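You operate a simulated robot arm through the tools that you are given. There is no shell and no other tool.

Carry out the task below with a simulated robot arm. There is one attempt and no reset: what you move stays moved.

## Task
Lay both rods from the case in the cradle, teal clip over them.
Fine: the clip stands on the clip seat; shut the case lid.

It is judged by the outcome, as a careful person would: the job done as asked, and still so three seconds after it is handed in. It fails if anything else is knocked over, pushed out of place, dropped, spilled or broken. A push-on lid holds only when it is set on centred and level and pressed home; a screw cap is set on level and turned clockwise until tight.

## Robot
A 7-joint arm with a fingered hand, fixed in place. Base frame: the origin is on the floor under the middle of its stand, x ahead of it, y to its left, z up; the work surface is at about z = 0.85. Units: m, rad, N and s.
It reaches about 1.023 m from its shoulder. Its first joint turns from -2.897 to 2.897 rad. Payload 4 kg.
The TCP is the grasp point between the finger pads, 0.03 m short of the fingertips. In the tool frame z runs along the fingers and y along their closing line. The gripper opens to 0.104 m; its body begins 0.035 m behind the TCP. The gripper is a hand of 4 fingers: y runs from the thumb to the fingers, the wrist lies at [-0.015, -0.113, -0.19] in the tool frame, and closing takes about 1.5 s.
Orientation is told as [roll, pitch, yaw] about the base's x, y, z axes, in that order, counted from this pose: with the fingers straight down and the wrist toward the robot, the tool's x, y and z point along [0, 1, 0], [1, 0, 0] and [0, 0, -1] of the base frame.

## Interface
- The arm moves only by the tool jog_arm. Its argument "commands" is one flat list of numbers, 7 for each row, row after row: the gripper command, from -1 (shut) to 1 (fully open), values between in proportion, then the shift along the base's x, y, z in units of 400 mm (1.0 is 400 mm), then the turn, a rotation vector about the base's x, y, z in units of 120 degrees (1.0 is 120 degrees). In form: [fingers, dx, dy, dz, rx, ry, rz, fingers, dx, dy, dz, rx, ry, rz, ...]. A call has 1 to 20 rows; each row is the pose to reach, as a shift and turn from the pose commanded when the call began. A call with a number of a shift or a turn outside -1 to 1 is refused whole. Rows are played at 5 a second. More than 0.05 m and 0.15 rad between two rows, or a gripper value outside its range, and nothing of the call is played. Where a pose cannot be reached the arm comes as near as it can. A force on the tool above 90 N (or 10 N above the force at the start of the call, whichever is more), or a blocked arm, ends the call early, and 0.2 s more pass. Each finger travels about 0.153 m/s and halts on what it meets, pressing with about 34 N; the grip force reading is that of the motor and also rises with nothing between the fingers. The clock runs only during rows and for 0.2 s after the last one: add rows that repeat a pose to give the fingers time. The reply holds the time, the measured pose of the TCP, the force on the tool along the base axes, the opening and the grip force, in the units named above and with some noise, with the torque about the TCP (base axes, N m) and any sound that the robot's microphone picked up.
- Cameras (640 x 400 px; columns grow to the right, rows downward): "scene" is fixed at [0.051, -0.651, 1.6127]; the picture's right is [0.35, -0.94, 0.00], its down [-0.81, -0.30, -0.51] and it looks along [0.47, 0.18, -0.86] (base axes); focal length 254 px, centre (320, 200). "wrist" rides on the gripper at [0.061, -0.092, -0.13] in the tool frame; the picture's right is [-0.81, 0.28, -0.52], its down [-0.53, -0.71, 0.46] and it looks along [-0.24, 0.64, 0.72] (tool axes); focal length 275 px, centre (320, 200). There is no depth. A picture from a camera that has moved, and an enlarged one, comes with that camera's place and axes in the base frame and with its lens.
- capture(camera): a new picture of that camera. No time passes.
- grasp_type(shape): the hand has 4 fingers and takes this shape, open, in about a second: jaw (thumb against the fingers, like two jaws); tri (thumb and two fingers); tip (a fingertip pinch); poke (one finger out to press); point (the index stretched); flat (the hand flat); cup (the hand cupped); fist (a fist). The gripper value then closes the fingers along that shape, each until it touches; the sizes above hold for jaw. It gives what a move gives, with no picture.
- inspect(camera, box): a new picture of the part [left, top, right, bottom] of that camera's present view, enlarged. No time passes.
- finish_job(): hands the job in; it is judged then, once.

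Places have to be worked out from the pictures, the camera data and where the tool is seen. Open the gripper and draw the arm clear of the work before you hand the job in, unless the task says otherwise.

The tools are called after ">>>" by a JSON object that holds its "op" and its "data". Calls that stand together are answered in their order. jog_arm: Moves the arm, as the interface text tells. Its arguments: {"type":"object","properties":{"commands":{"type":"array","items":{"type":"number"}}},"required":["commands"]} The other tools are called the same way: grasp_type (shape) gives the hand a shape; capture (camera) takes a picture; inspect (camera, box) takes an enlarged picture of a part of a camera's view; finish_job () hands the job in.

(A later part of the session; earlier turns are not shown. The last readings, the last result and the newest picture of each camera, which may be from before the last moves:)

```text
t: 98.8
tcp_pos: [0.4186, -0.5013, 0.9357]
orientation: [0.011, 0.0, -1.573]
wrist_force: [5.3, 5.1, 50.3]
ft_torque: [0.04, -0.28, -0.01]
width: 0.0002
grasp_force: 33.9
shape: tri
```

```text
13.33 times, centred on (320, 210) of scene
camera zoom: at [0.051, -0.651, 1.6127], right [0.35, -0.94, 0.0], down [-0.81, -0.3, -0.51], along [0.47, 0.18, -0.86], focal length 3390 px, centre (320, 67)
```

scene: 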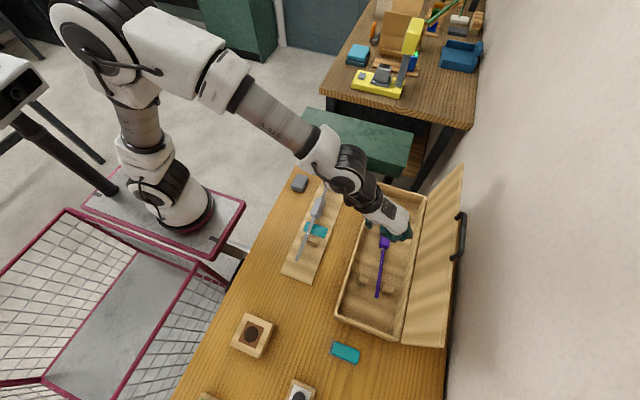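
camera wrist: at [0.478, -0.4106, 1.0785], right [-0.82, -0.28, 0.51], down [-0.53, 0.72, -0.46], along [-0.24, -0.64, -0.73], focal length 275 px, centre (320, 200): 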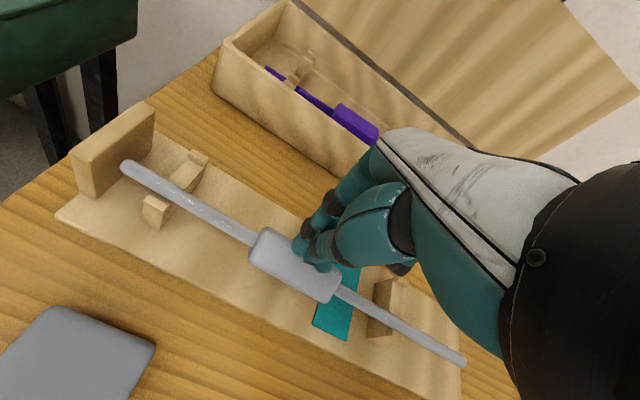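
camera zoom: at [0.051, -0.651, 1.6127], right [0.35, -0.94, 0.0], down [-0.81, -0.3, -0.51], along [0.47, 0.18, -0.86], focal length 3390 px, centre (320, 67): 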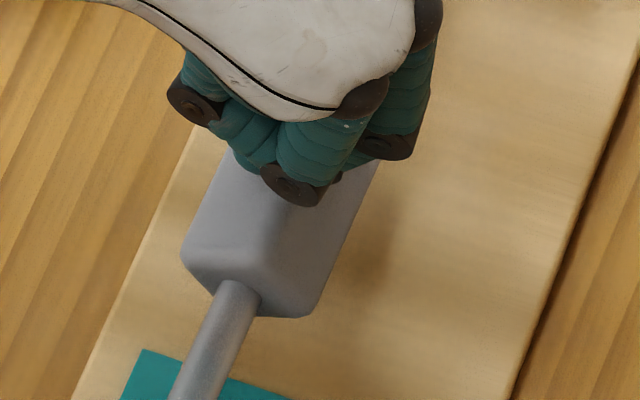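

The tips got stuck on the ridge (50 N) without turning it, since it sits between thumb and fingers. I'll raise and try the "poke" shape, a single slim finger, to push down beside the axis instead.

>>> {"op": "jog_arm", "data": {"commands": [-1, 0, 0, 0.03, 0, 0, 0, -1, 0, 0, 0.1, 0, 0, 0, -1, 0, 0, 0.18, 0, 0, 0, -1, 0, 0, 0.26, 0, 0, 0, -1, 0, 0, 0.26, 0, 0, 0]}}

>>> {"op": "grasp_type", "data": {"shape": "poke"}}

>>> {"op": "jog_arm", "data": {"commands": [-1, 0, 0, 0, 0, 0, 0, -1, 0, 0, 0, 0, 0, 0, -1, 0, 0, 0, 0, 0, 0, -1, 0, 0, 0, 0, 0, 0, -1, 0, 0, 0, 0, 0, 0, -1, 0, 0, 0, 0, 0, 0]}}

>>> {"op": "capture", "data": {"camera": "wrist"}}

>>> {"op": "inspect", "data": {"camera": "scene", "box": [280, 140, 380, 230]}}

```text
t: 100.0
tcp_pos: [0.4191, -0.5001, 1.0379]
orientation: [0.01, 0.005, -1.572]
wrist_force: [-0.1, -1.1, 0.2]
ft_torque: [0.0, 0.02, 0.0]
width: 0.0
grasp_force: 34.4
shape: tri
```

```text
t: 100.9
tcp_pos: [0.417, -0.5008, 1.038]
orientation: [0.011, 0.005, -1.572]
wrist_force: [0.2, -0.7, -0.6]
ft_torque: [0.0, 0.0, 0.03]
width: 0.0002
grasp_force: 0.1
shape: poke
```

```text
t: 102.3
tcp_pos: [0.4168, -0.5006, 1.0372]
orientation: [0.012, 0.005, -1.572]
wrist_force: [0.2, 1.3, 0.3]
ft_torque: [0.01, 0.03, -0.03]
width: 0.0
grasp_force: 33.4
shape: jaw
```

```text
taken
camera wrist: at [0.4793, -0.4093, 1.1696], right [-0.82, -0.28, 0.51], down [-0.53, 0.72, -0.46], along [-0.24, -0.64, -0.73], focal length 275 px, centre (320, 200)
```

wrist: 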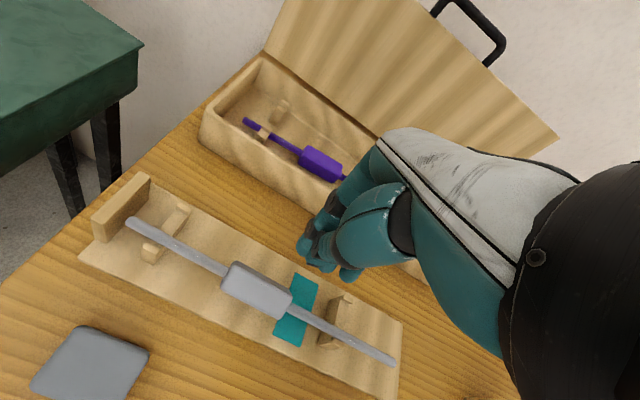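

```text
4.44 times, centred on (330, 185) of scene
camera zoom: at [0.051, -0.651, 1.6127], right [0.35, -0.94, 0.0], down [-0.81, -0.3, -0.51], along [0.47, 0.18, -0.86], focal length 1130 px, centre (276, 267)
```

zoom: 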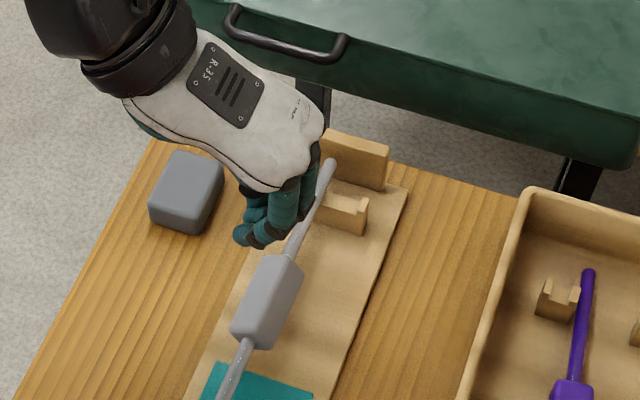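

Commanding -1 flipped it back to jaw. I'll set "poke" again and jog with the gripper value at 1 to see if the shape holds.

>>> {"op": "grasp_type", "data": {"shape": "poke"}}

>>> {"op": "inspect", "data": {"camera": "scene", "box": [280, 140, 380, 230]}}

>>> {"op": "capture", "data": {"camera": "wrist"}}

>>> {"op": "jog_arm", "data": {"commands": [1, 0, 0, 0.01, 0, 0, 0, 1, 0, 0, 0.01, 0, 0, 0]}}

>>> {"op": "inspect", "data": {"camera": "scene", "box": [280, 140, 380, 230]}}

```text
t: 103.2
tcp_pos: [0.4181, -0.5, 1.0378]
orientation: [0.011, 0.006, -1.572]
wrist_force: [0.3, 0.6, 0.6]
ft_torque: [0.02, -0.02, -0.01]
width: 0.0
grasp_force: 0.1
shape: poke
```

```text
4.44 times, centred on (330, 185) of scene
camera zoom: at [0.051, -0.651, 1.6127], right [0.35, -0.94, 0.0], down [-0.81, -0.3, -0.51], along [0.47, 0.18, -0.86], focal length 1130 px, centre (276, 267)
```

zoom: 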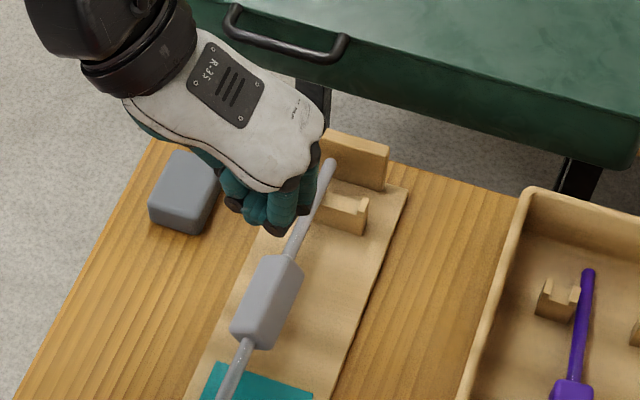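

```text
taken
camera wrist: at [0.4793, -0.4093, 1.1696], right [-0.82, -0.28, 0.51], down [-0.53, 0.72, -0.46], along [-0.24, -0.64, -0.73], focal length 275 px, centre (320, 200)
```

wrist: 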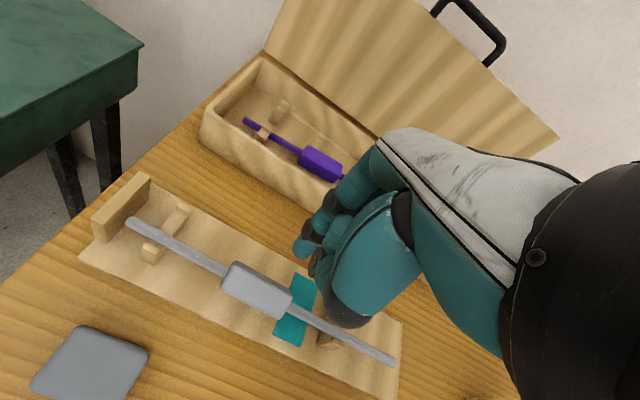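

```text
t: 103.8
tcp_pos: [0.4184, -0.5005, 1.0398]
orientation: [0.011, 0.004, -1.572]
wrist_force: [0.5, 0.2, -0.6]
ft_torque: [0.01, -0.02, 0.0]
width: 0.0001
grasp_force: 0.0
shape: poke
```

```text
4.44 times, centred on (330, 185) of scene
camera zoom: at [0.051, -0.651, 1.6127], right [0.35, -0.94, 0.0], down [-0.81, -0.3, -0.51], along [0.47, 0.18, -0.86], focal length 1130 px, centre (276, 267)
```

zoom: 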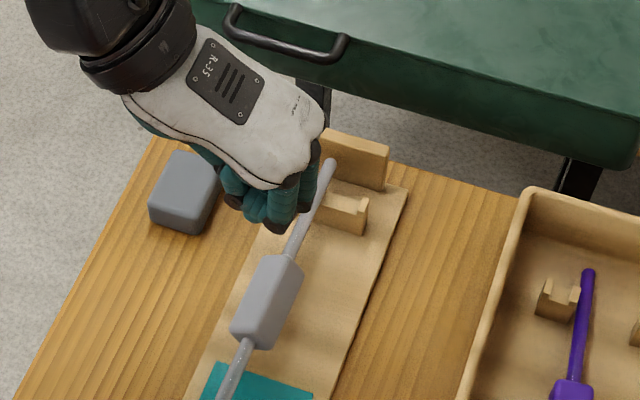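

"Poke" holds with value 1 but is a bulky fist. I'll look at "point", with the index stretched.

>>> {"op": "grasp_type", "data": {"shape": "point"}}

>>> {"op": "inspect", "data": {"camera": "scene", "box": [280, 140, 380, 230]}}

>>> {"op": "capture", "data": {"camera": "wrist"}}

```text
t: 104.7
tcp_pos: [0.418, -0.5006, 1.041]
orientation: [0.011, 0.005, -1.572]
wrist_force: [0.5, 0.3, 0.4]
ft_torque: [-0.02, 0.0, 0.0]
width: 0.0002
grasp_force: 0.1
shape: point
```

```text
4.44 times, centred on (330, 185) of scene
camera zoom: at [0.051, -0.651, 1.6127], right [0.35, -0.94, 0.0], down [-0.81, -0.3, -0.51], along [0.47, 0.18, -0.86], focal length 1130 px, centre (276, 267)
```

zoom: 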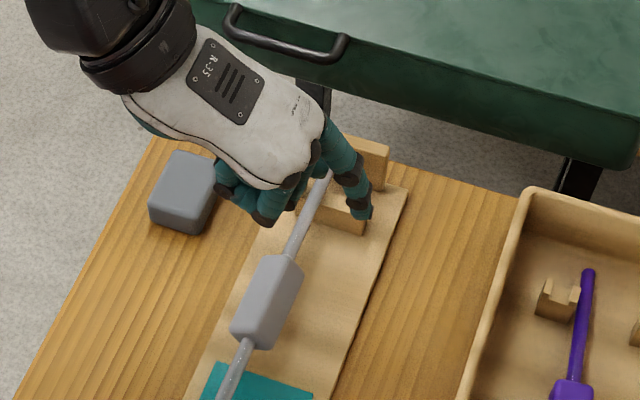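

```text
taken
camera wrist: at [0.4789, -0.4094, 1.1732], right [-0.82, -0.28, 0.51], down [-0.53, 0.72, -0.46], along [-0.24, -0.64, -0.73], focal length 275 px, centre (320, 200)
```

wrist: 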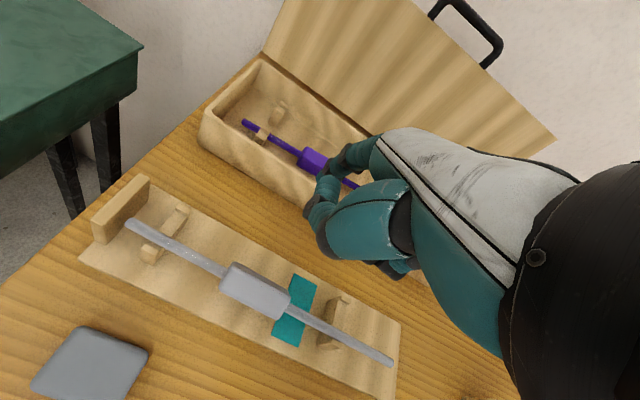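

"Point" gives a slim index finger reaching down on the +x, -y side. I'll zoom in to locate its tip.

>>> {"op": "inspect", "data": {"camera": "wrist", "box": [270, 110, 430, 270]}}

>>> {"op": "inspect", "data": {"camera": "scene", "box": [315, 155, 375, 205]}}

```text
2.50 times, centred on (350, 190) of wrist
camera zoom: at [0.4789, -0.4094, 1.1732], right [-0.82, -0.28, 0.51], down [-0.53, 0.72, -0.46], along [-0.24, -0.64, -0.73], focal length 688 px, centre (245, 225)
```

zoom: 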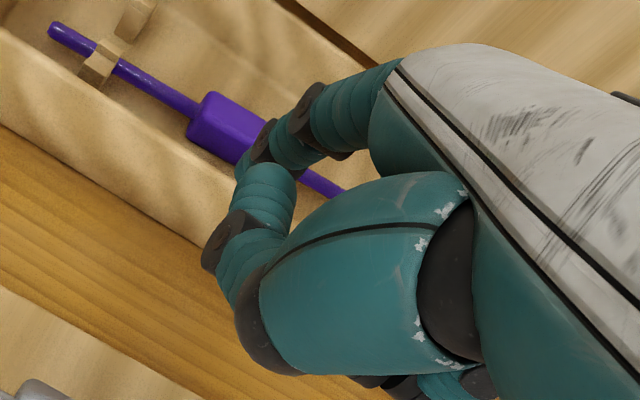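

```text
8.00 times, centred on (345, 180) of scene
camera zoom: at [0.051, -0.651, 1.6127], right [0.35, -0.94, 0.0], down [-0.81, -0.3, -0.51], along [0.47, 0.18, -0.86], focal length 2034 px, centre (120, 360)
```

zoom: 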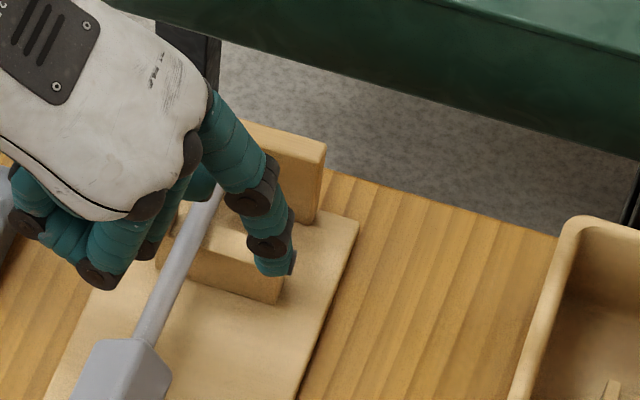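

The index tip is near TCP + (0.022, -0.0625, -0.041) and leans outward about 30°. I'll tilt the hand +30° so the index points straight down, then re-locate its tip.

>>> {"op": "jog_arm", "data": {"commands": [1, 0, 0, 0.02, 0.06, 0, 0, 1, 0, 0, 0.04, 0.12, 0, 0, 1, 0, 0, 0.05, 0.18, 0, 0, 1, 0, 0, 0.05, 0.25, 0, 0, 1, 0, 0, 0.05, 0.25, 0, 0]}}

>>> {"op": "capture", "data": {"camera": "wrist"}}

>>> {"op": "inspect", "data": {"camera": "scene", "box": [290, 140, 380, 220]}}

```text
t: 105.9
tcp_pos: [0.4175, -0.5006, 1.0603]
orientation: [0.009, 0.531, -1.574]
wrist_force: [0.7, 0.1, -0.7]
ft_torque: [0.01, -0.02, -0.03]
width: 0.0
grasp_force: 0.1
shape: point
```

```text
taken
camera wrist: at [0.4788, -0.4887, 1.2206], right [-0.82, -0.49, 0.3], down [-0.53, 0.85, -0.04], along [-0.24, -0.19, -0.95], focal length 275 px, centre (320, 200)
```

wrist: 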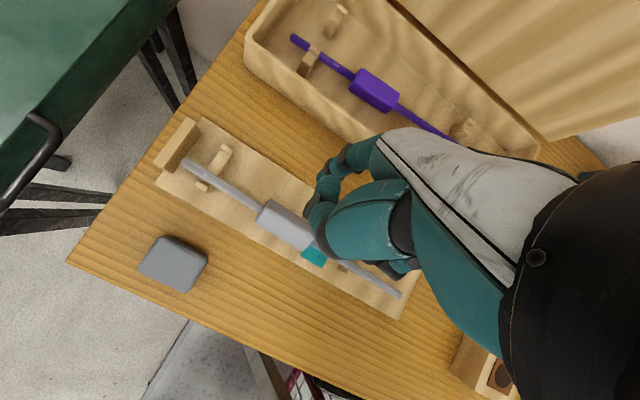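

```text
5.00 times, centred on (335, 180) of scene
camera zoom: at [0.051, -0.651, 1.6127], right [0.35, -0.94, 0.0], down [-0.81, -0.3, -0.51], along [0.47, 0.18, -0.86], focal length 1271 px, centre (245, 300)
```

zoom: 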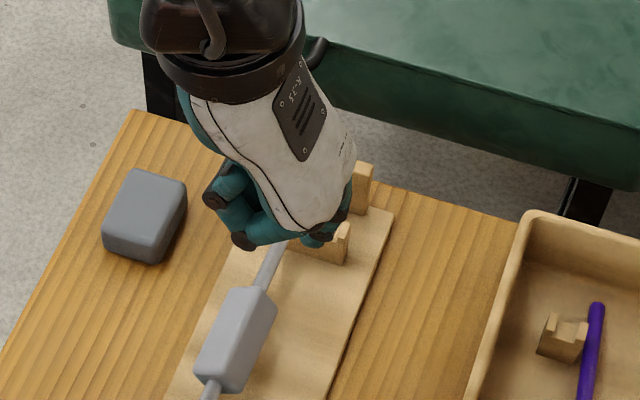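

A single digit pressed beside the ridge would need exact placement. A simpler way is to sweep closed fingertips toward +y at about 14 mm above the rod axis, so they only tip over any corner standing above flush, with the rod held by its +y ear. I'll return to straight-down "tri", closed, and move to the -y side of the sleeve.

>>> {"op": "jog_arm", "data": {"commands": [1, 0, 0, 0.02, -0.06, 0, 0, 1, 0, 0, 0.02, -0.12, 0, 0, 1, 0, 0, 0.02, -0.19, 0, 0, 1, 0, -0.02, 0.02, -0.25, 0, 0, 1, 0, -0.04, 0.02, -0.255, -0.002, 0, 1, 0, -0.04, 0.02, -0.255, -0.002, 0]}}

>>> {"op": "grasp_type", "data": {"shape": "tri"}}

>>> {"op": "jog_arm", "data": {"commands": [0.2, 0, -0.01, 0, 0, 0, 0, -0.4, 0, -0.025, 0, 0, 0, 0, -1, 0, -0.035, -0.05, 0, 0, 0, -1, 0, -0.035, -0.1, 0, 0, 0, -1, 0, -0.035, -0.15, 0, 0, 0, -1, 0, -0.035, -0.2, 0, 0, 0, -1, 0, -0.035, -0.25, 0, 0, 0, -1, 0, -0.035, -0.29, 0, 0, 0, -1, 0, -0.035, -0.29, 0, 0, 0]}}

>>> {"op": "capture", "data": {"camera": "wrist"}}

>>> {"op": "inspect", "data": {"camera": "scene", "box": [295, 180, 355, 225]}}

```text
t: 107.3
tcp_pos: [0.417, -0.5195, 1.0684]
orientation: [0.014, -0.004, -1.57]
wrist_force: [-0.1, 1.4, -0.5]
ft_torque: [0.0, 0.02, -0.01]
width: 0.0
grasp_force: 0.1
shape: point
```

```text
t: 108.2
tcp_pos: [0.4168, -0.5202, 1.0695]
orientation: [0.014, -0.005, -1.571]
wrist_force: [-0.1, -0.1, -0.3]
ft_torque: [0.0, 0.0, -0.03]
width: 0.1039
grasp_force: 0.1
shape: tri
```

```text
t: 110.2
tcp_pos: [0.4162, -0.5316, 0.9517]
orientation: [0.014, -0.006, -1.572]
wrist_force: [-0.3, 0.4, 0.2]
ft_torque: [0.02, 0.0, -0.02]
width: 0.0001
grasp_force: 33.8
shape: tri
```

```text
taken
camera wrist: at [0.4768, -0.4388, 1.0837], right [-0.82, -0.27, 0.51], down [-0.53, 0.71, -0.47], along [-0.23, -0.65, -0.73], focal length 275 px, centre (320, 200)
```

wrist: 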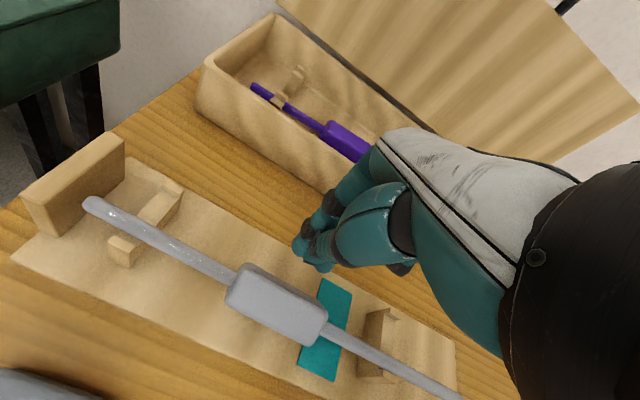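

```text
8.89 times, centred on (325, 202) of scene
camera zoom: at [0.051, -0.651, 1.6127], right [0.35, -0.94, 0.0], down [-0.81, -0.3, -0.51], along [0.47, 0.18, -0.86], focal length 2260 px, centre (276, 178)
```

zoom: 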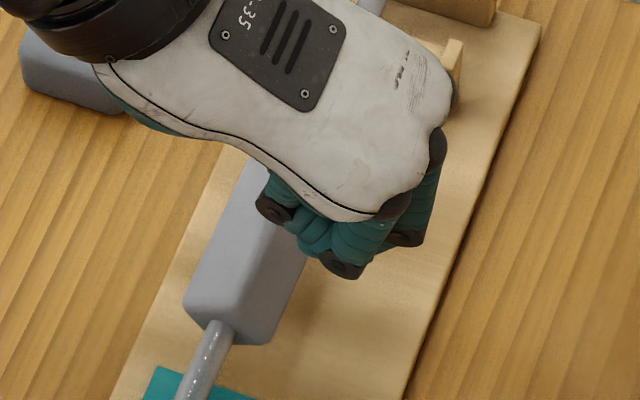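

>>> {"op": "inspect", "data": {"camera": "wrist", "box": [200, 210, 380, 370]}}

>>> {"op": "inspect", "data": {"camera": "scene", "box": [305, 195, 335, 220]}}

```text
2.50 times, centred on (290, 290) of wrist
camera zoom: at [0.4768, -0.4388, 1.0837], right [-0.82, -0.27, 0.51], down [-0.53, 0.71, -0.47], along [-0.23, -0.65, -0.73], focal length 688 px, centre (395, -25)
```

zoom: 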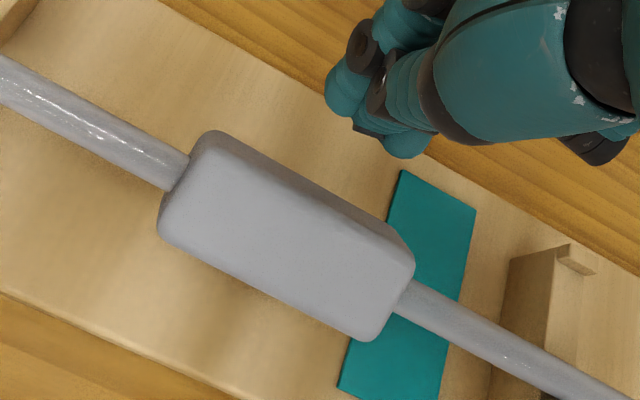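

```text
16.00 times, centred on (320, 208) of scene
camera zoom: at [0.051, -0.651, 1.6127], right [0.35, -0.94, 0.0], down [-0.81, -0.3, -0.51], along [0.47, 0.18, -0.86], focal length 4067 px, centre (320, 80)
```

zoom: 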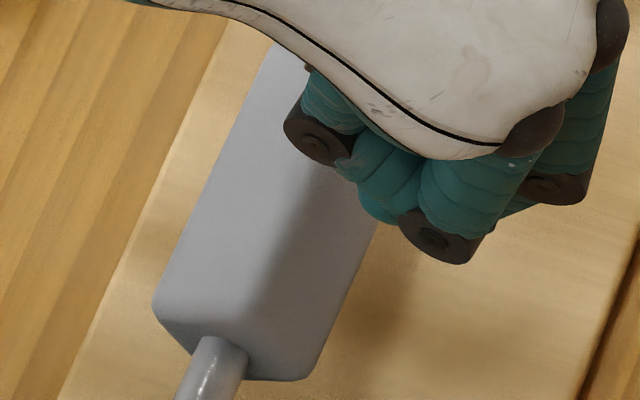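

The big face points toward +y/up at about 45°, so the ridge is nearly on top. I'll lower the closed tips to 14–15 mm above the axis on the -y side, sweep slowly +40 mm in y, then rise.

>>> {"op": "jog_arm", "data": {"commands": [-1, 0, 0, -0.02, 0, 0, 0, -1, 0, 0, -0.0455, 0, 0, 0, -1, 0, 0.015, -0.0455, 0, 0, 0, -1, 0, 0.03, -0.0455, 0, 0, 0, -1, 0, 0.045, -0.0455, 0, 0, 0, -1, 0, 0.06, -0.0455, 0, 0, 0, -1, 0, 0.075, -0.0455, 0, 0, 0, -1, 0, 0.09, -0.0455, 0, 0, 0, -1, 0, 0.105, -0.0455, 0, 0, 0, -1, 0, 0.105, -0.02, 0, 0, 0, -1, 0, 0.105, 0.05, 0, 0, 0, -1, 0, 0.105, 0.1, 0, 0, 0]}}

>>> {"op": "capture", "data": {"camera": "wrist"}}

>>> {"op": "inspect", "data": {"camera": "scene", "box": [280, 155, 360, 285]}}

```text
t: 112.8
tcp_pos: [0.4172, -0.4898, 0.9922]
orientation: [0.014, -0.006, -1.57]
wrist_force: [-0.2, -0.6, 0.5]
ft_torque: [0.0, -0.02, 0.01]
width: 0.0001
grasp_force: 34.1
shape: tri
```

```text
taken
camera wrist: at [0.4771, -0.3973, 1.1244], right [-0.82, -0.27, 0.51], down [-0.53, 0.71, -0.47], along [-0.23, -0.65, -0.73], focal length 275 px, centre (320, 200)
```

wrist: 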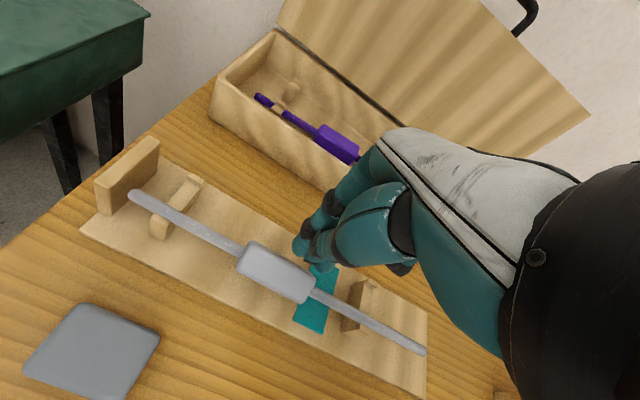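

```text
3.08 times, centred on (320, 220) of scene
camera zoom: at [0.051, -0.651, 1.6127], right [0.35, -0.94, 0.0], down [-0.81, -0.3, -0.51], along [0.47, 0.18, -0.86], focal length 782 px, centre (320, 138)
```

zoom: 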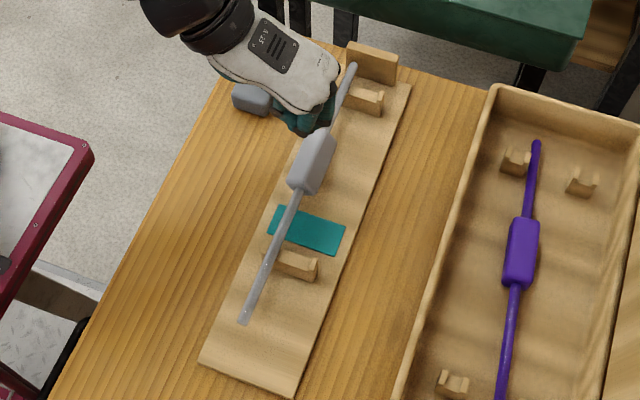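

>>> {"op": "inspect", "data": {"camera": "scene", "box": [305, 190, 340, 220]}}

>>> {"op": "inspect", "data": {"camera": "wrist", "box": [190, 200, 370, 360]}}

```text
13.33 times, centred on (322, 205) of scene
camera zoom: at [0.051, -0.651, 1.6127], right [0.35, -0.94, 0.0], down [-0.81, -0.3, -0.51], along [0.47, 0.18, -0.86], focal length 3390 px, centre (287, 133)
```

zoom: 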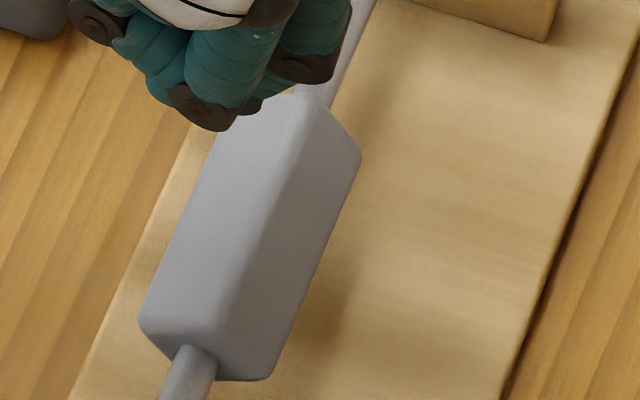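

```text
2.50 times, centred on (280, 280) of wrist
camera zoom: at [0.4771, -0.3973, 1.1244], right [-0.82, -0.27, 0.51], down [-0.53, 0.71, -0.47], along [-0.23, -0.65, -0.73], focal length 688 px, centre (420, 0)
```

zoom: 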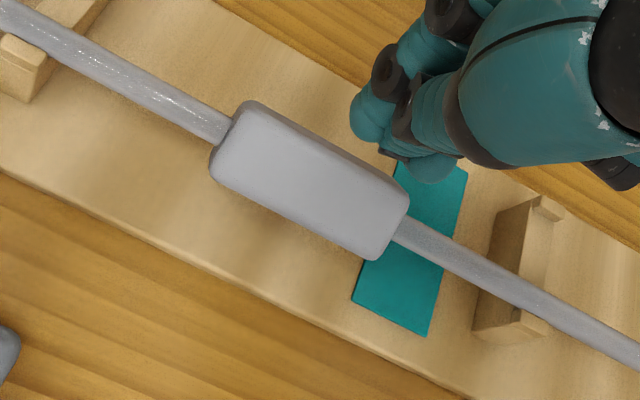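

The roll only changed to about -33°, so the tips barely grazed it (rounded edges make the ridge lower than I assumed). I'll repeat the sweep 3.5 mm lower, stopping halfway to check.

>>> {"op": "jog_arm", "data": {"commands": [-1, 0, -0.03, 0, 0, 0, 0, -1, 0, -0.07, 0, 0, 0, 0, -1, 0, -0.105, -0.03, 0, 0, 0, -1, 0, -0.105, -0.09, 0, 0, 0, -1, 0, -0.105, -0.13, 0, 0, 0, -1, 0, -0.105, -0.154, 0, 0, 0, -1, 0, -0.09, -0.154, 0, 0, 0, -1, 0, -0.075, -0.154, 0, 0, 0, -1, 0, -0.06, -0.154, 0, 0, 0]}}

>>> {"op": "inspect", "data": {"camera": "wrist", "box": [200, 200, 380, 360]}}

>>> {"op": "inspect", "data": {"camera": "scene", "box": [305, 190, 340, 220]}}

```text
t: 114.8
tcp_pos: [0.4165, -0.5156, 0.9323]
orientation: [0.014, -0.007, -1.573]
wrist_force: [-0.5, -8.5, 6.8]
ft_torque: [-0.24, 0.01, 0.03]
width: 0.0
grasp_force: 33.6
shape: tri
```

```text
2.50 times, centred on (290, 280) of wrist
camera zoom: at [0.4774, -0.4221, 1.0634], right [-0.82, -0.27, 0.51], down [-0.52, 0.71, -0.47], along [-0.23, -0.65, -0.72], focal length 688 px, centre (395, 0)
```

zoom: 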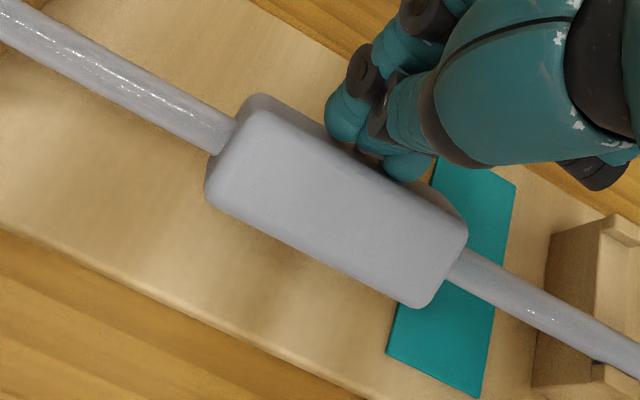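

```text
13.33 times, centred on (322, 205) of scene
camera zoom: at [0.051, -0.651, 1.6127], right [0.35, -0.94, 0.0], down [-0.81, -0.3, -0.51], along [0.47, 0.18, -0.86], focal length 3390 px, centre (287, 133)
```

zoom: 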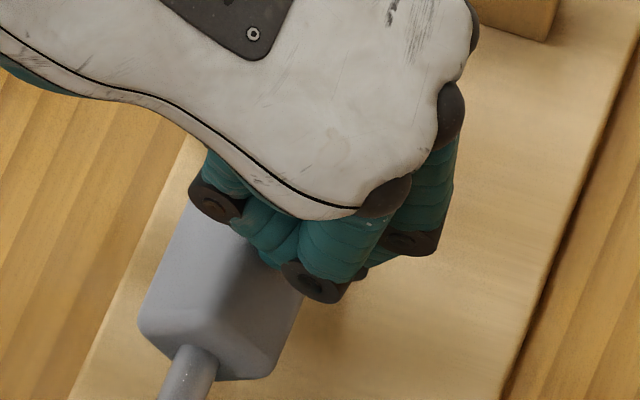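

The tips now push the ridge toward +y (about 8 N) and it is starting to turn. I'll finish the sweep and lift.

>>> {"op": "jog_arm", "data": {"commands": [-1, 0, 0.015, 0, 0, 0, 0, -1, 0, 0.03, 0, 0, 0, 0, -1, 0, 0.045, 0, 0, 0, 0, -1, 0, 0.06, 0, 0, 0, 0, -1, 0, 0.075, 0, 0, 0, 0, -1, 0, 0.075, 0.0, 0, 0, 0]}}

>>> {"op": "inspect", "data": {"camera": "wrist", "box": [200, 200, 380, 360]}}

>>> {"op": "inspect", "data": {"camera": "scene", "box": [305, 190, 340, 220]}}

```text
t: 116.2
tcp_pos: [0.4179, -0.4827, 0.931]
orientation: [0.015, -0.001, -1.571]
wrist_force: [0.1, -0.1, 0.4]
ft_torque: [0.01, 0.05, 0.0]
width: 0.0
grasp_force: 34.3
shape: tri
```

```text
2.50 times, centred on (290, 280) of wrist
camera zoom: at [0.4777, -0.39, 1.0625], right [-0.82, -0.27, 0.51], down [-0.53, 0.71, -0.46], along [-0.23, -0.65, -0.73], focal length 688 px, centre (395, 0)
```

zoom: 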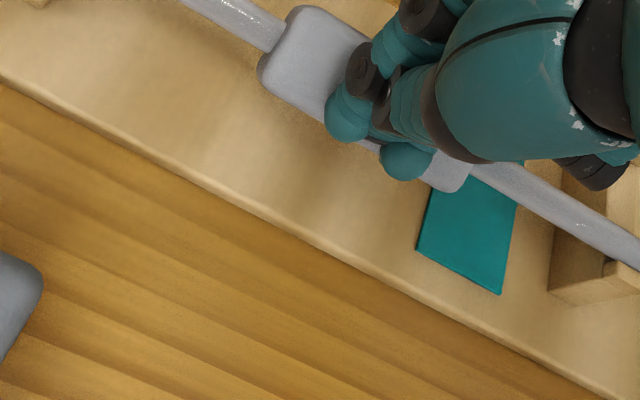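

```text
13.33 times, centred on (322, 205) of scene
camera zoom: at [0.051, -0.651, 1.6127], right [0.35, -0.94, 0.0], down [-0.81, -0.3, -0.51], along [0.47, 0.18, -0.86], focal length 3390 px, centre (287, 133)
```

zoom: 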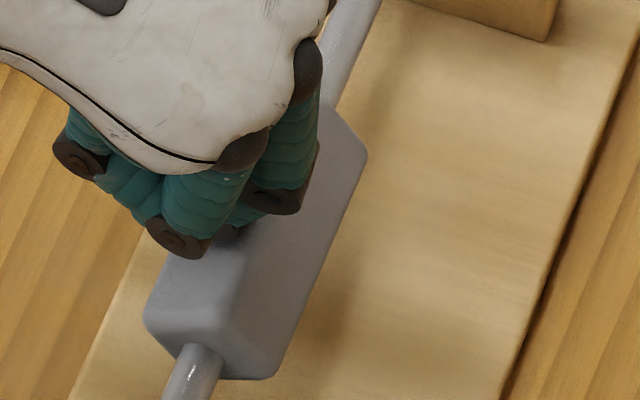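

>>> {"op": "jog_arm", "data": {"commands": [-1, 0, 0.01, 0.05, 0, 0, 0, -1, 0, 0.02, 0.15, 0, 0, 0, -1, -0.06, 0.02, 0.26, 0, 0, 0, -1, -0.13, 0.02, 0.35, 0, 0, 0, -1, -0.2, 0.02, 0.35, 0, 0, 0, -1, -0.2, 0.02, 0.35, 0, 0, 0]}}

>>> {"op": "inspect", "data": {"camera": "scene", "box": [305, 185, 345, 220]}}

>>> {"op": "inspect", "data": {"camera": "wrist", "box": [40, 160, 280, 340]}}

```text
refused: row 3 steps farther than a row can; nothing moved
```

```text
11.43 times, centred on (325, 202) of scene
camera zoom: at [0.051, -0.651, 1.6127], right [0.35, -0.94, 0.0], down [-0.81, -0.3, -0.51], along [0.47, 0.18, -0.86], focal length 2905 px, centre (263, 171)
```

zoom: 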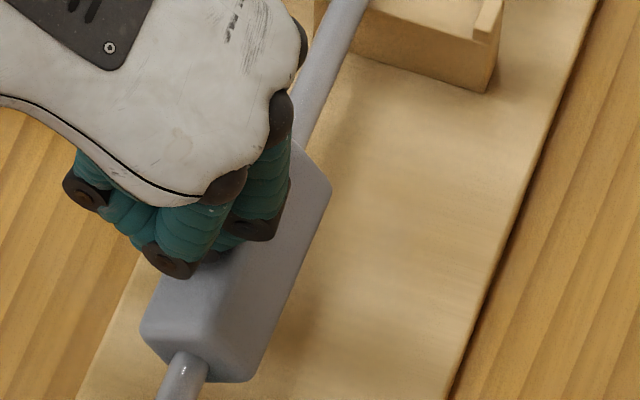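

```text
2.22 times, centred on (160, 250) of wrist
camera zoom: at [0.4777, -0.39, 1.0625], right [-0.82, -0.27, 0.51], down [-0.53, 0.71, -0.46], along [-0.23, -0.65, -0.73], focal length 612 px, centre (676, 89)
```

zoom: 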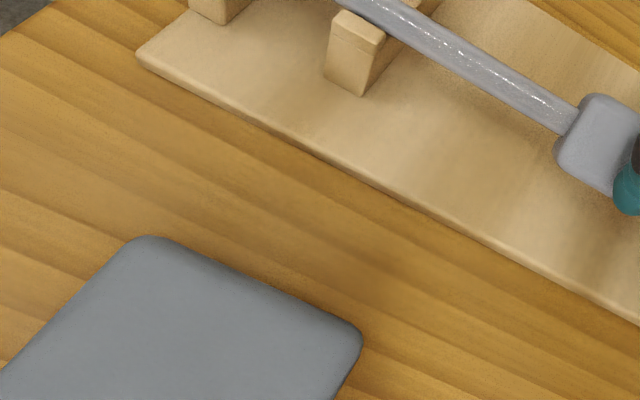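

The move was refused because one step was too large. I'll repeat it with smaller steps and look at the sleeve unobstructed.

>>> {"op": "jog_arm", "data": {"commands": [-1, 0, 0.01, 0.05, 0, 0, 0, -1, 0, 0.02, 0.15, 0, 0, 0, -1, -0.05, 0.02, 0.22, 0, 0, 0, -1, -0.11, 0.02, 0.3, 0, 0, 0, -1, -0.17, 0.02, 0.35, 0, 0, 0, -1, -0.22, 0.02, 0.35, 0, 0, 0, -1, -0.22, 0.02, 0.35, 0, 0, 0]}}

>>> {"op": "inspect", "data": {"camera": "scene", "box": [305, 185, 345, 220]}}

>>> {"op": "inspect", "data": {"camera": "wrist", "box": [40, 180, 280, 360]}}

```text
t: 117.8
tcp_pos: [0.3285, -0.4768, 1.0726]
orientation: [0.015, -0.006, -1.574]
wrist_force: [-0.6, 0.1, -0.3]
ft_torque: [0.0, -0.04, -0.01]
width: 0.0
grasp_force: 34.3
shape: tri
```

```text
11.43 times, centred on (325, 202) of scene
camera zoom: at [0.051, -0.651, 1.6127], right [0.35, -0.94, 0.0], down [-0.81, -0.3, -0.51], along [0.47, 0.18, -0.86], focal length 2905 px, centre (263, 171)
```

zoom: 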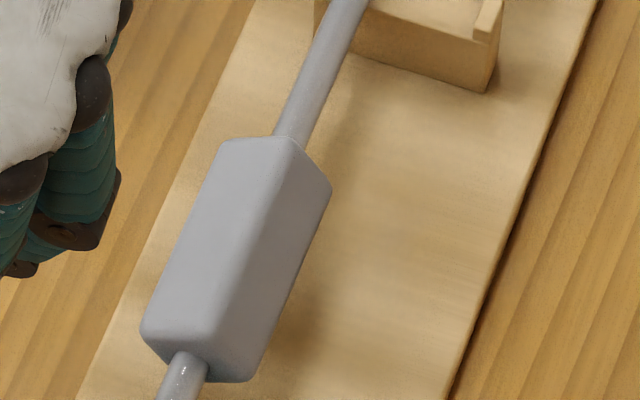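

```text
2.22 times, centred on (160, 270) of wrist
camera zoom: at [0.389, -0.3835, 1.2037], right [-0.82, -0.27, 0.51], down [-0.53, 0.71, -0.47], along [-0.23, -0.65, -0.72], focal length 612 px, centre (676, 44)
```

zoom: 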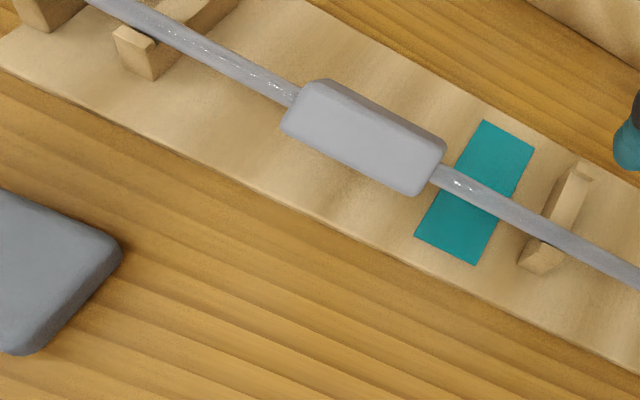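

The roll is unchanged (-36°), but the faces measure only about 23 mm, so even diamond-wise the two sleeves fit (about 30 mm) if grey is hard against its +y ears and purple near the -y ears (33 mm). I'll push the grey sleeve gently sideways toward +y at axis height.

>>> {"op": "jog_arm", "data": {"commands": [-1, 0.07, -0.06, -0.04, 0, 0, 0, -1, 0.14, -0.12, -0.08, 0, 0, 0, -1, 0.21, -0.18, -0.12, 0, 0, 0, -1, 0.214, -0.185, -0.2, 0, 0, 0, -1, 0.214, -0.185, -0.28, 0, 0, 0, -1, 0.214, -0.185, -0.35, 0, 0, 0, -1, 0.214, -0.185, -0.39, 0, 0, 0, -1, 0.214, -0.175, -0.394, 0, 0, 0, -1, 0.214, -0.16, -0.394, 0, 0, 0, -1, 0.214, -0.145, -0.394, 0, 0, 0, -1, 0.214, -0.135, -0.394, 0, 0, 0]}}

>>> {"op": "inspect", "data": {"camera": "scene", "box": [280, 155, 360, 285]}}

>>> {"op": "inspect", "data": {"camera": "wrist", "box": [60, 120, 380, 340]}}

```text
t: 120.2
tcp_pos: [0.4146, -0.5298, 0.9125]
orientation: [0.012, -0.005, -1.573]
wrist_force: [-0.3, 0.1, -0.9]
ft_torque: [-0.02, 0.0, 0.0]
width: 0.0004
grasp_force: 33.2
shape: tri
```

```text
3.08 times, centred on (320, 220) of scene
camera zoom: at [0.051, -0.651, 1.6127], right [0.35, -0.94, 0.0], down [-0.81, -0.3, -0.51], along [0.47, 0.18, -0.86], focal length 782 px, centre (320, 138)
```

zoom: 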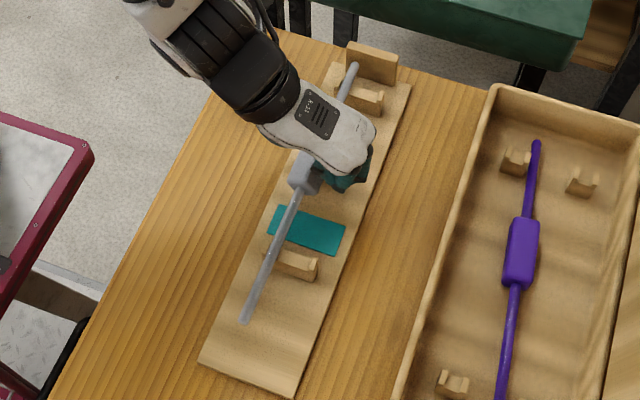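

```text
1.82 times, centred on (220, 230) of wrist
camera zoom: at [0.4748, -0.4364, 1.0442], right [-0.82, -0.27, 0.51], down [-0.53, 0.71, -0.47], along [-0.23, -0.65, -0.72], focal length 500 px, centre (502, 146)
```

zoom: 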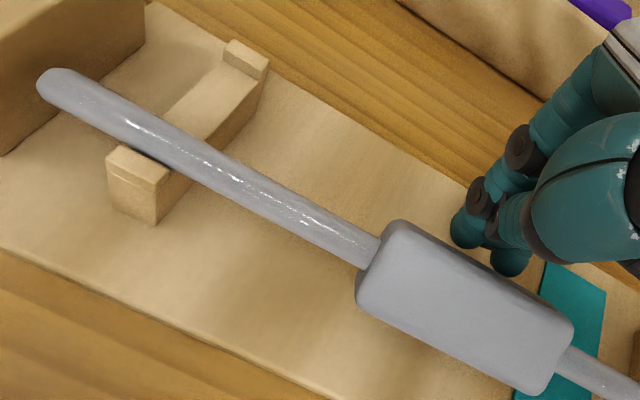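

The grey rod is now hard against its +y ears (y ≈ -0.5015 to -0.5025). The purple rod lies flat on the case floor, yawed about +5.7°. I'll move above its shaft next to the sleeve (about 0.347, -0.741), with the yaw matched.

>>> {"op": "jog_arm", "data": {"commands": [-1, 0, -0.01, 0.05, 0, 0, 0, -1, 0, -0.02, 0.15, 0, 0, 0, -1, -0.02, -0.06, 0.219, 0, 0, 0.01, -1, -0.05, -0.15, 0.219, 0, 0, 0.02, -0.7, -0.08, -0.25, 0.219, 0, 0, 0.03, -0.4, -0.11, -0.35, 0.219, 0, 0, 0.04, -0.35, -0.14, -0.44, 0.219, 0, 0, 0.048, -0.35, -0.169, -0.528, 0.219, 0, 0, 0.048, -0.35, -0.169, -0.528, 0.219, 0, 0, 0.048]}}

>>> {"op": "capture", "data": {"camera": "wrist"}}

>>> {"op": "inspect", "data": {"camera": "scene", "box": [330, 180, 430, 310]}}

```text
t: 122.2
tcp_pos: [0.3476, -0.7435, 1.0016]
orientation: [0.015, -0.006, -1.473]
wrist_force: [0.0, 0.0, 0.5]
ft_torque: [0.01, 0.04, -0.01]
width: 0.0336
grasp_force: 0.1
shape: tri
```

```text
taken
camera wrist: at [0.3983, -0.6446, 1.1328], right [-0.79, -0.35, 0.51], down [-0.59, 0.66, -0.47], along [-0.17, -0.67, -0.72], focal length 275 px, centre (320, 200)
```

wrist: 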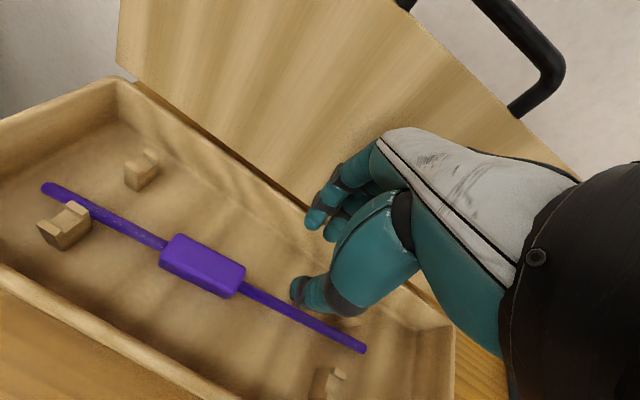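

```text
3.08 times, centred on (380, 245) of scene
camera zoom: at [0.051, -0.651, 1.6127], right [0.35, -0.94, 0.0], down [-0.81, -0.3, -0.51], along [0.47, 0.18, -0.86], focal length 782 px, centre (135, 62)
```

zoom: 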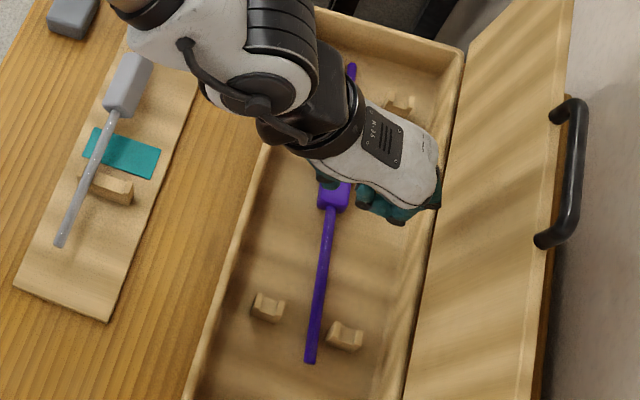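

Both cameras agree: the purple axis is at z ≈ 0.870, passing (0.345, -0.7407), sleeve near face at x ≈ 0.364. I'll lower with the tips level with the shaft (TCP z ≈ 0.896), stopping once to check.

>>> {"op": "jog_arm", "data": {"commands": [-0.35, -0.0065, 0.007, -0.05, 0, 0, 0, -0.35, -0.0065, 0.007, -0.11, 0, 0, 0, -0.35, -0.0065, 0.007, -0.17, 0, 0, 0, -0.35, -0.0065, 0.007, -0.22, 0, 0, 0, -0.35, -0.0065, 0.007, -0.25, 0, 0, 0, -0.35, -0.0065, 0.007, -0.264, 0, 0, 0, -0.35, -0.0065, 0.007, -0.264, 0, 0, 0]}}

>>> {"op": "inspect", "data": {"camera": "wrist", "box": [200, 150, 420, 350]}}

>>> {"op": "inspect", "data": {"camera": "scene", "box": [340, 190, 430, 310]}}

```text
t: 123.8
tcp_pos: [0.3454, -0.7397, 0.8953]
orientation: [0.013, -0.005, -1.472]
wrist_force: [0.6, -0.2, 0.5]
ft_torque: [0.0, -0.02, 0.0]
width: 0.0333
grasp_force: 0.0
shape: tri
```

```text
2.00 times, centred on (310, 250) of wrist
camera zoom: at [0.3956, -0.6406, 1.0268], right [-0.79, -0.35, 0.51], down [-0.59, 0.66, -0.47], along [-0.17, -0.67, -0.72], focal length 551 px, centre (340, 100)
```

zoom: 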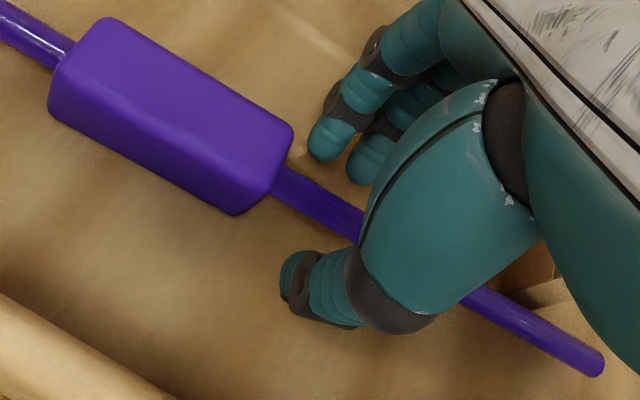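

```text
3.33 times, centred on (385, 250) of scene
camera zoom: at [0.051, -0.651, 1.6127], right [0.35, -0.94, 0.0], down [-0.81, -0.3, -0.51], along [0.47, 0.18, -0.86], focal length 847 px, centre (103, 33)
```

zoom: 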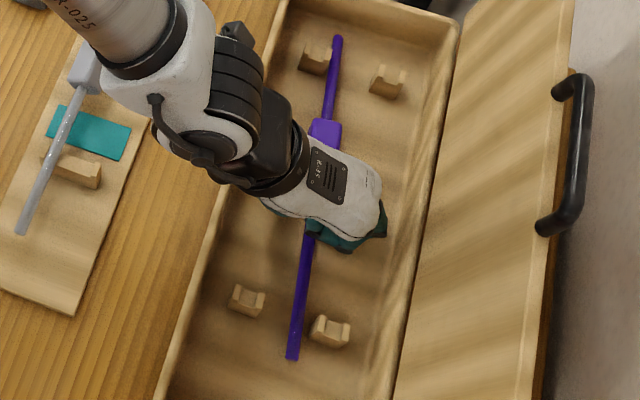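

The shaft is between thumb and the two fingers with no contact. I'll close slowly and read the width: about 10 mm would mean a true fingertip pinch.

>>> {"op": "jog_arm", "data": {"commands": [-0.45, 0, 0, 0, 0, 0, 0, -0.55, 0, 0, 0, 0, 0, 0, -0.62, 0, 0, 0, 0, 0, 0, -0.68, 0, 0, 0, 0, 0, 0, -0.74, 0, 0, 0, 0, 0, 0, -0.8, 0, 0, 0, 0, 0, 0, -0.8, 0, 0, 0, 0, 0, 0]}}

>>> {"op": "inspect", "data": {"camera": "wrist", "box": [200, 150, 420, 350]}}

```text
t: 125.4
tcp_pos: [0.3439, -0.7394, 0.8955]
orientation: [0.014, -0.004, -1.472]
wrist_force: [0.0, 0.1, 0.3]
ft_torque: [0.02, -0.02, -0.03]
width: 0.0107
grasp_force: 0.1
shape: tri
```

```text
2.00 times, centred on (310, 250) of wrist
camera zoom: at [0.3956, -0.6407, 1.027], right [-0.79, -0.35, 0.51], down [-0.59, 0.66, -0.47], along [-0.17, -0.67, -0.72], focal length 551 px, centre (340, 100)
```

zoom: 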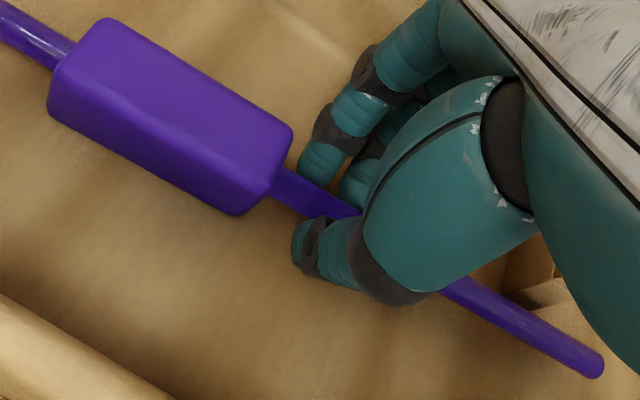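

>>> {"op": "jog_arm", "data": {"commands": [-0.84, 0, 0, 0, 0, 0, 0, -0.88, 0, 0, 0, 0, 0, 0, -0.92, 0, 0, 0, 0, 0, 0, -1, 0, 0, 0, 0, 0, 0, -1, 0, 0, 0, 0, 0, 0]}}

>>> {"op": "inspect", "data": {"camera": "wrist", "box": [200, 150, 420, 350]}}

>>> {"op": "inspect", "data": {"camera": "scene", "box": [340, 190, 430, 310]}}

```text
t: 126.6
tcp_pos: [0.3445, -0.7404, 0.8961]
orientation: [0.015, -0.005, -1.472]
wrist_force: [-0.1, -0.3, 0.8]
ft_torque: [0.01, 0.01, 0.01]
width: 0.0046
grasp_force: 34.0
shape: tri
```

```text
2.00 times, centred on (310, 250) of wrist
camera zoom: at [0.3956, -0.6406, 1.027], right [-0.79, -0.35, 0.51], down [-0.59, 0.66, -0.47], along [-0.17, -0.67, -0.72], focal length 551 px, centre (340, 100)
```

zoom: 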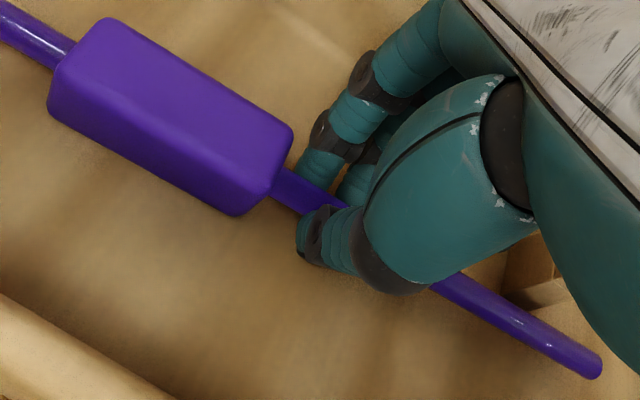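

```text
3.33 times, centred on (385, 250) of scene
camera zoom: at [0.051, -0.651, 1.6127], right [0.35, -0.94, 0.0], down [-0.81, -0.3, -0.51], along [0.47, 0.18, -0.86], focal length 847 px, centre (103, 33)
```

zoom: 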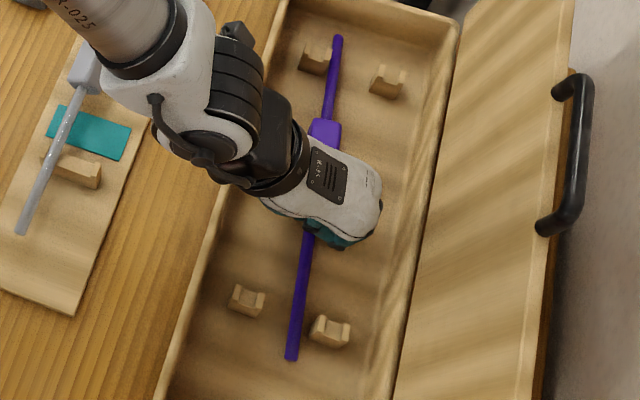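

That is a real pinch: 34 N with a 4.6 mm gap, and the rod didn't move. I'll lift 15 mm slowly and see how it hangs.

>>> {"op": "jog_arm", "data": {"commands": [-1, 0, 0, 0.008, 0, 0, 0, -1, 0, 0, 0.016, 0, 0, 0, -1, 0, 0, 0.025, 0, 0, 0, -1, 0, 0, 0.0375, 0, 0, 0, -1, 0, 0, 0.0375, 0, 0, 0]}}

>>> {"op": "capture", "data": {"camera": "wrist"}}

>>> {"op": "inspect", "data": {"camera": "scene", "box": [340, 190, 430, 310]}}

```text
t: 127.8
tcp_pos: [0.3446, -0.7399, 0.9099]
orientation: [0.012, -0.006, -1.471]
wrist_force: [-0.3, 0.5, -0.8]
ft_torque: [0.06, 0.0, -0.02]
width: 0.0046
grasp_force: 33.9
shape: tri
```

```text
taken
camera wrist: at [0.395, -0.6408, 1.0419], right [-0.79, -0.35, 0.51], down [-0.59, 0.66, -0.47], along [-0.17, -0.67, -0.72], focal length 275 px, centre (320, 200)
```

wrist: 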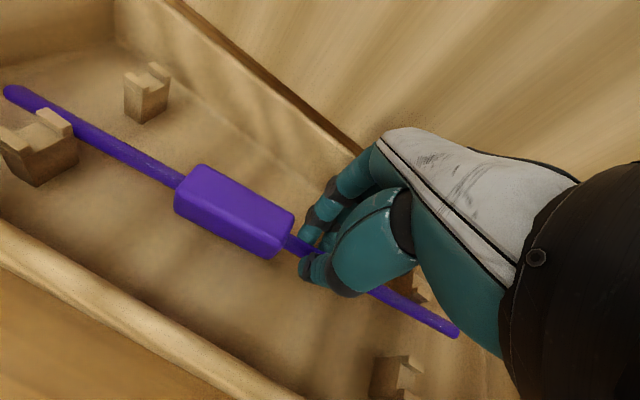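

```text
3.33 times, centred on (385, 250) of scene
camera zoom: at [0.051, -0.651, 1.6127], right [0.35, -0.94, 0.0], down [-0.81, -0.3, -0.51], along [0.47, 0.18, -0.86], focal length 847 px, centre (103, 33)
```

zoom: 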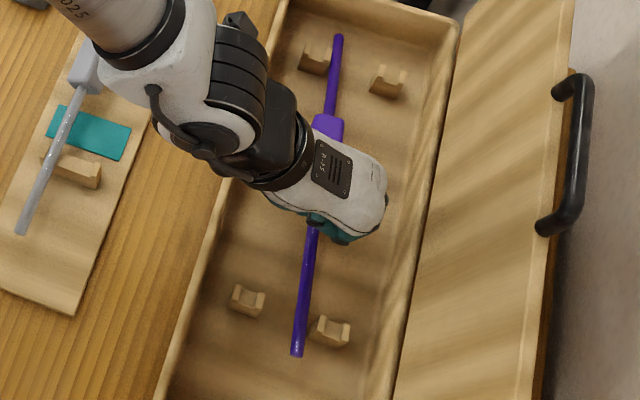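

>>> {"op": "jog_arm", "data": {"commands": [-1, 0, 0, 0.015, 0, 0, 0, -1, 0, 0, 0.03, 0, 0, 0, -1, 0, 0, 0.05, 0, 0, 0, -1, 0, 0, 0.075, 0, 0, 0, -1, 0, 0, 0.075, 0, 0, 0]}}

>>> {"op": "capture", "data": {"camera": "wrist"}}

>>> {"op": "inspect", "data": {"camera": "scene", "box": [340, 180, 430, 310]}}

```text
t: 129.0
tcp_pos: [0.3435, -0.7378, 0.9403]
orientation: [0.014, -0.005, -1.471]
wrist_force: [-0.4, 1.1, -1.0]
ft_torque: [0.0, 0.01, 0.0]
width: 0.0045
grasp_force: 34.3
shape: tri
```

```text
taken
camera wrist: at [0.3949, -0.6394, 1.0712], right [-0.79, -0.35, 0.51], down [-0.59, 0.66, -0.47], along [-0.17, -0.67, -0.73], focal length 275 px, centre (320, 200)
```

wrist: 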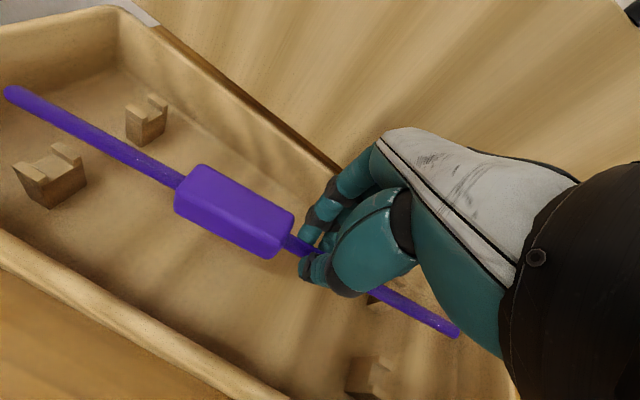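

```text
3.08 times, centred on (385, 245) of scene
camera zoom: at [0.051, -0.651, 1.6127], right [0.35, -0.94, 0.0], down [-0.81, -0.3, -0.51], along [0.47, 0.18, -0.86], focal length 782 px, centre (120, 62)
```

zoom: 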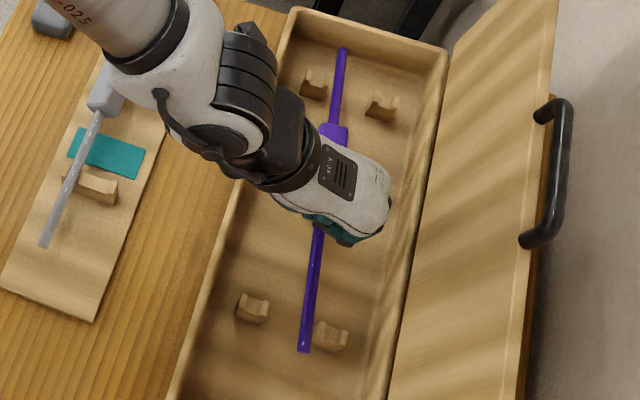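

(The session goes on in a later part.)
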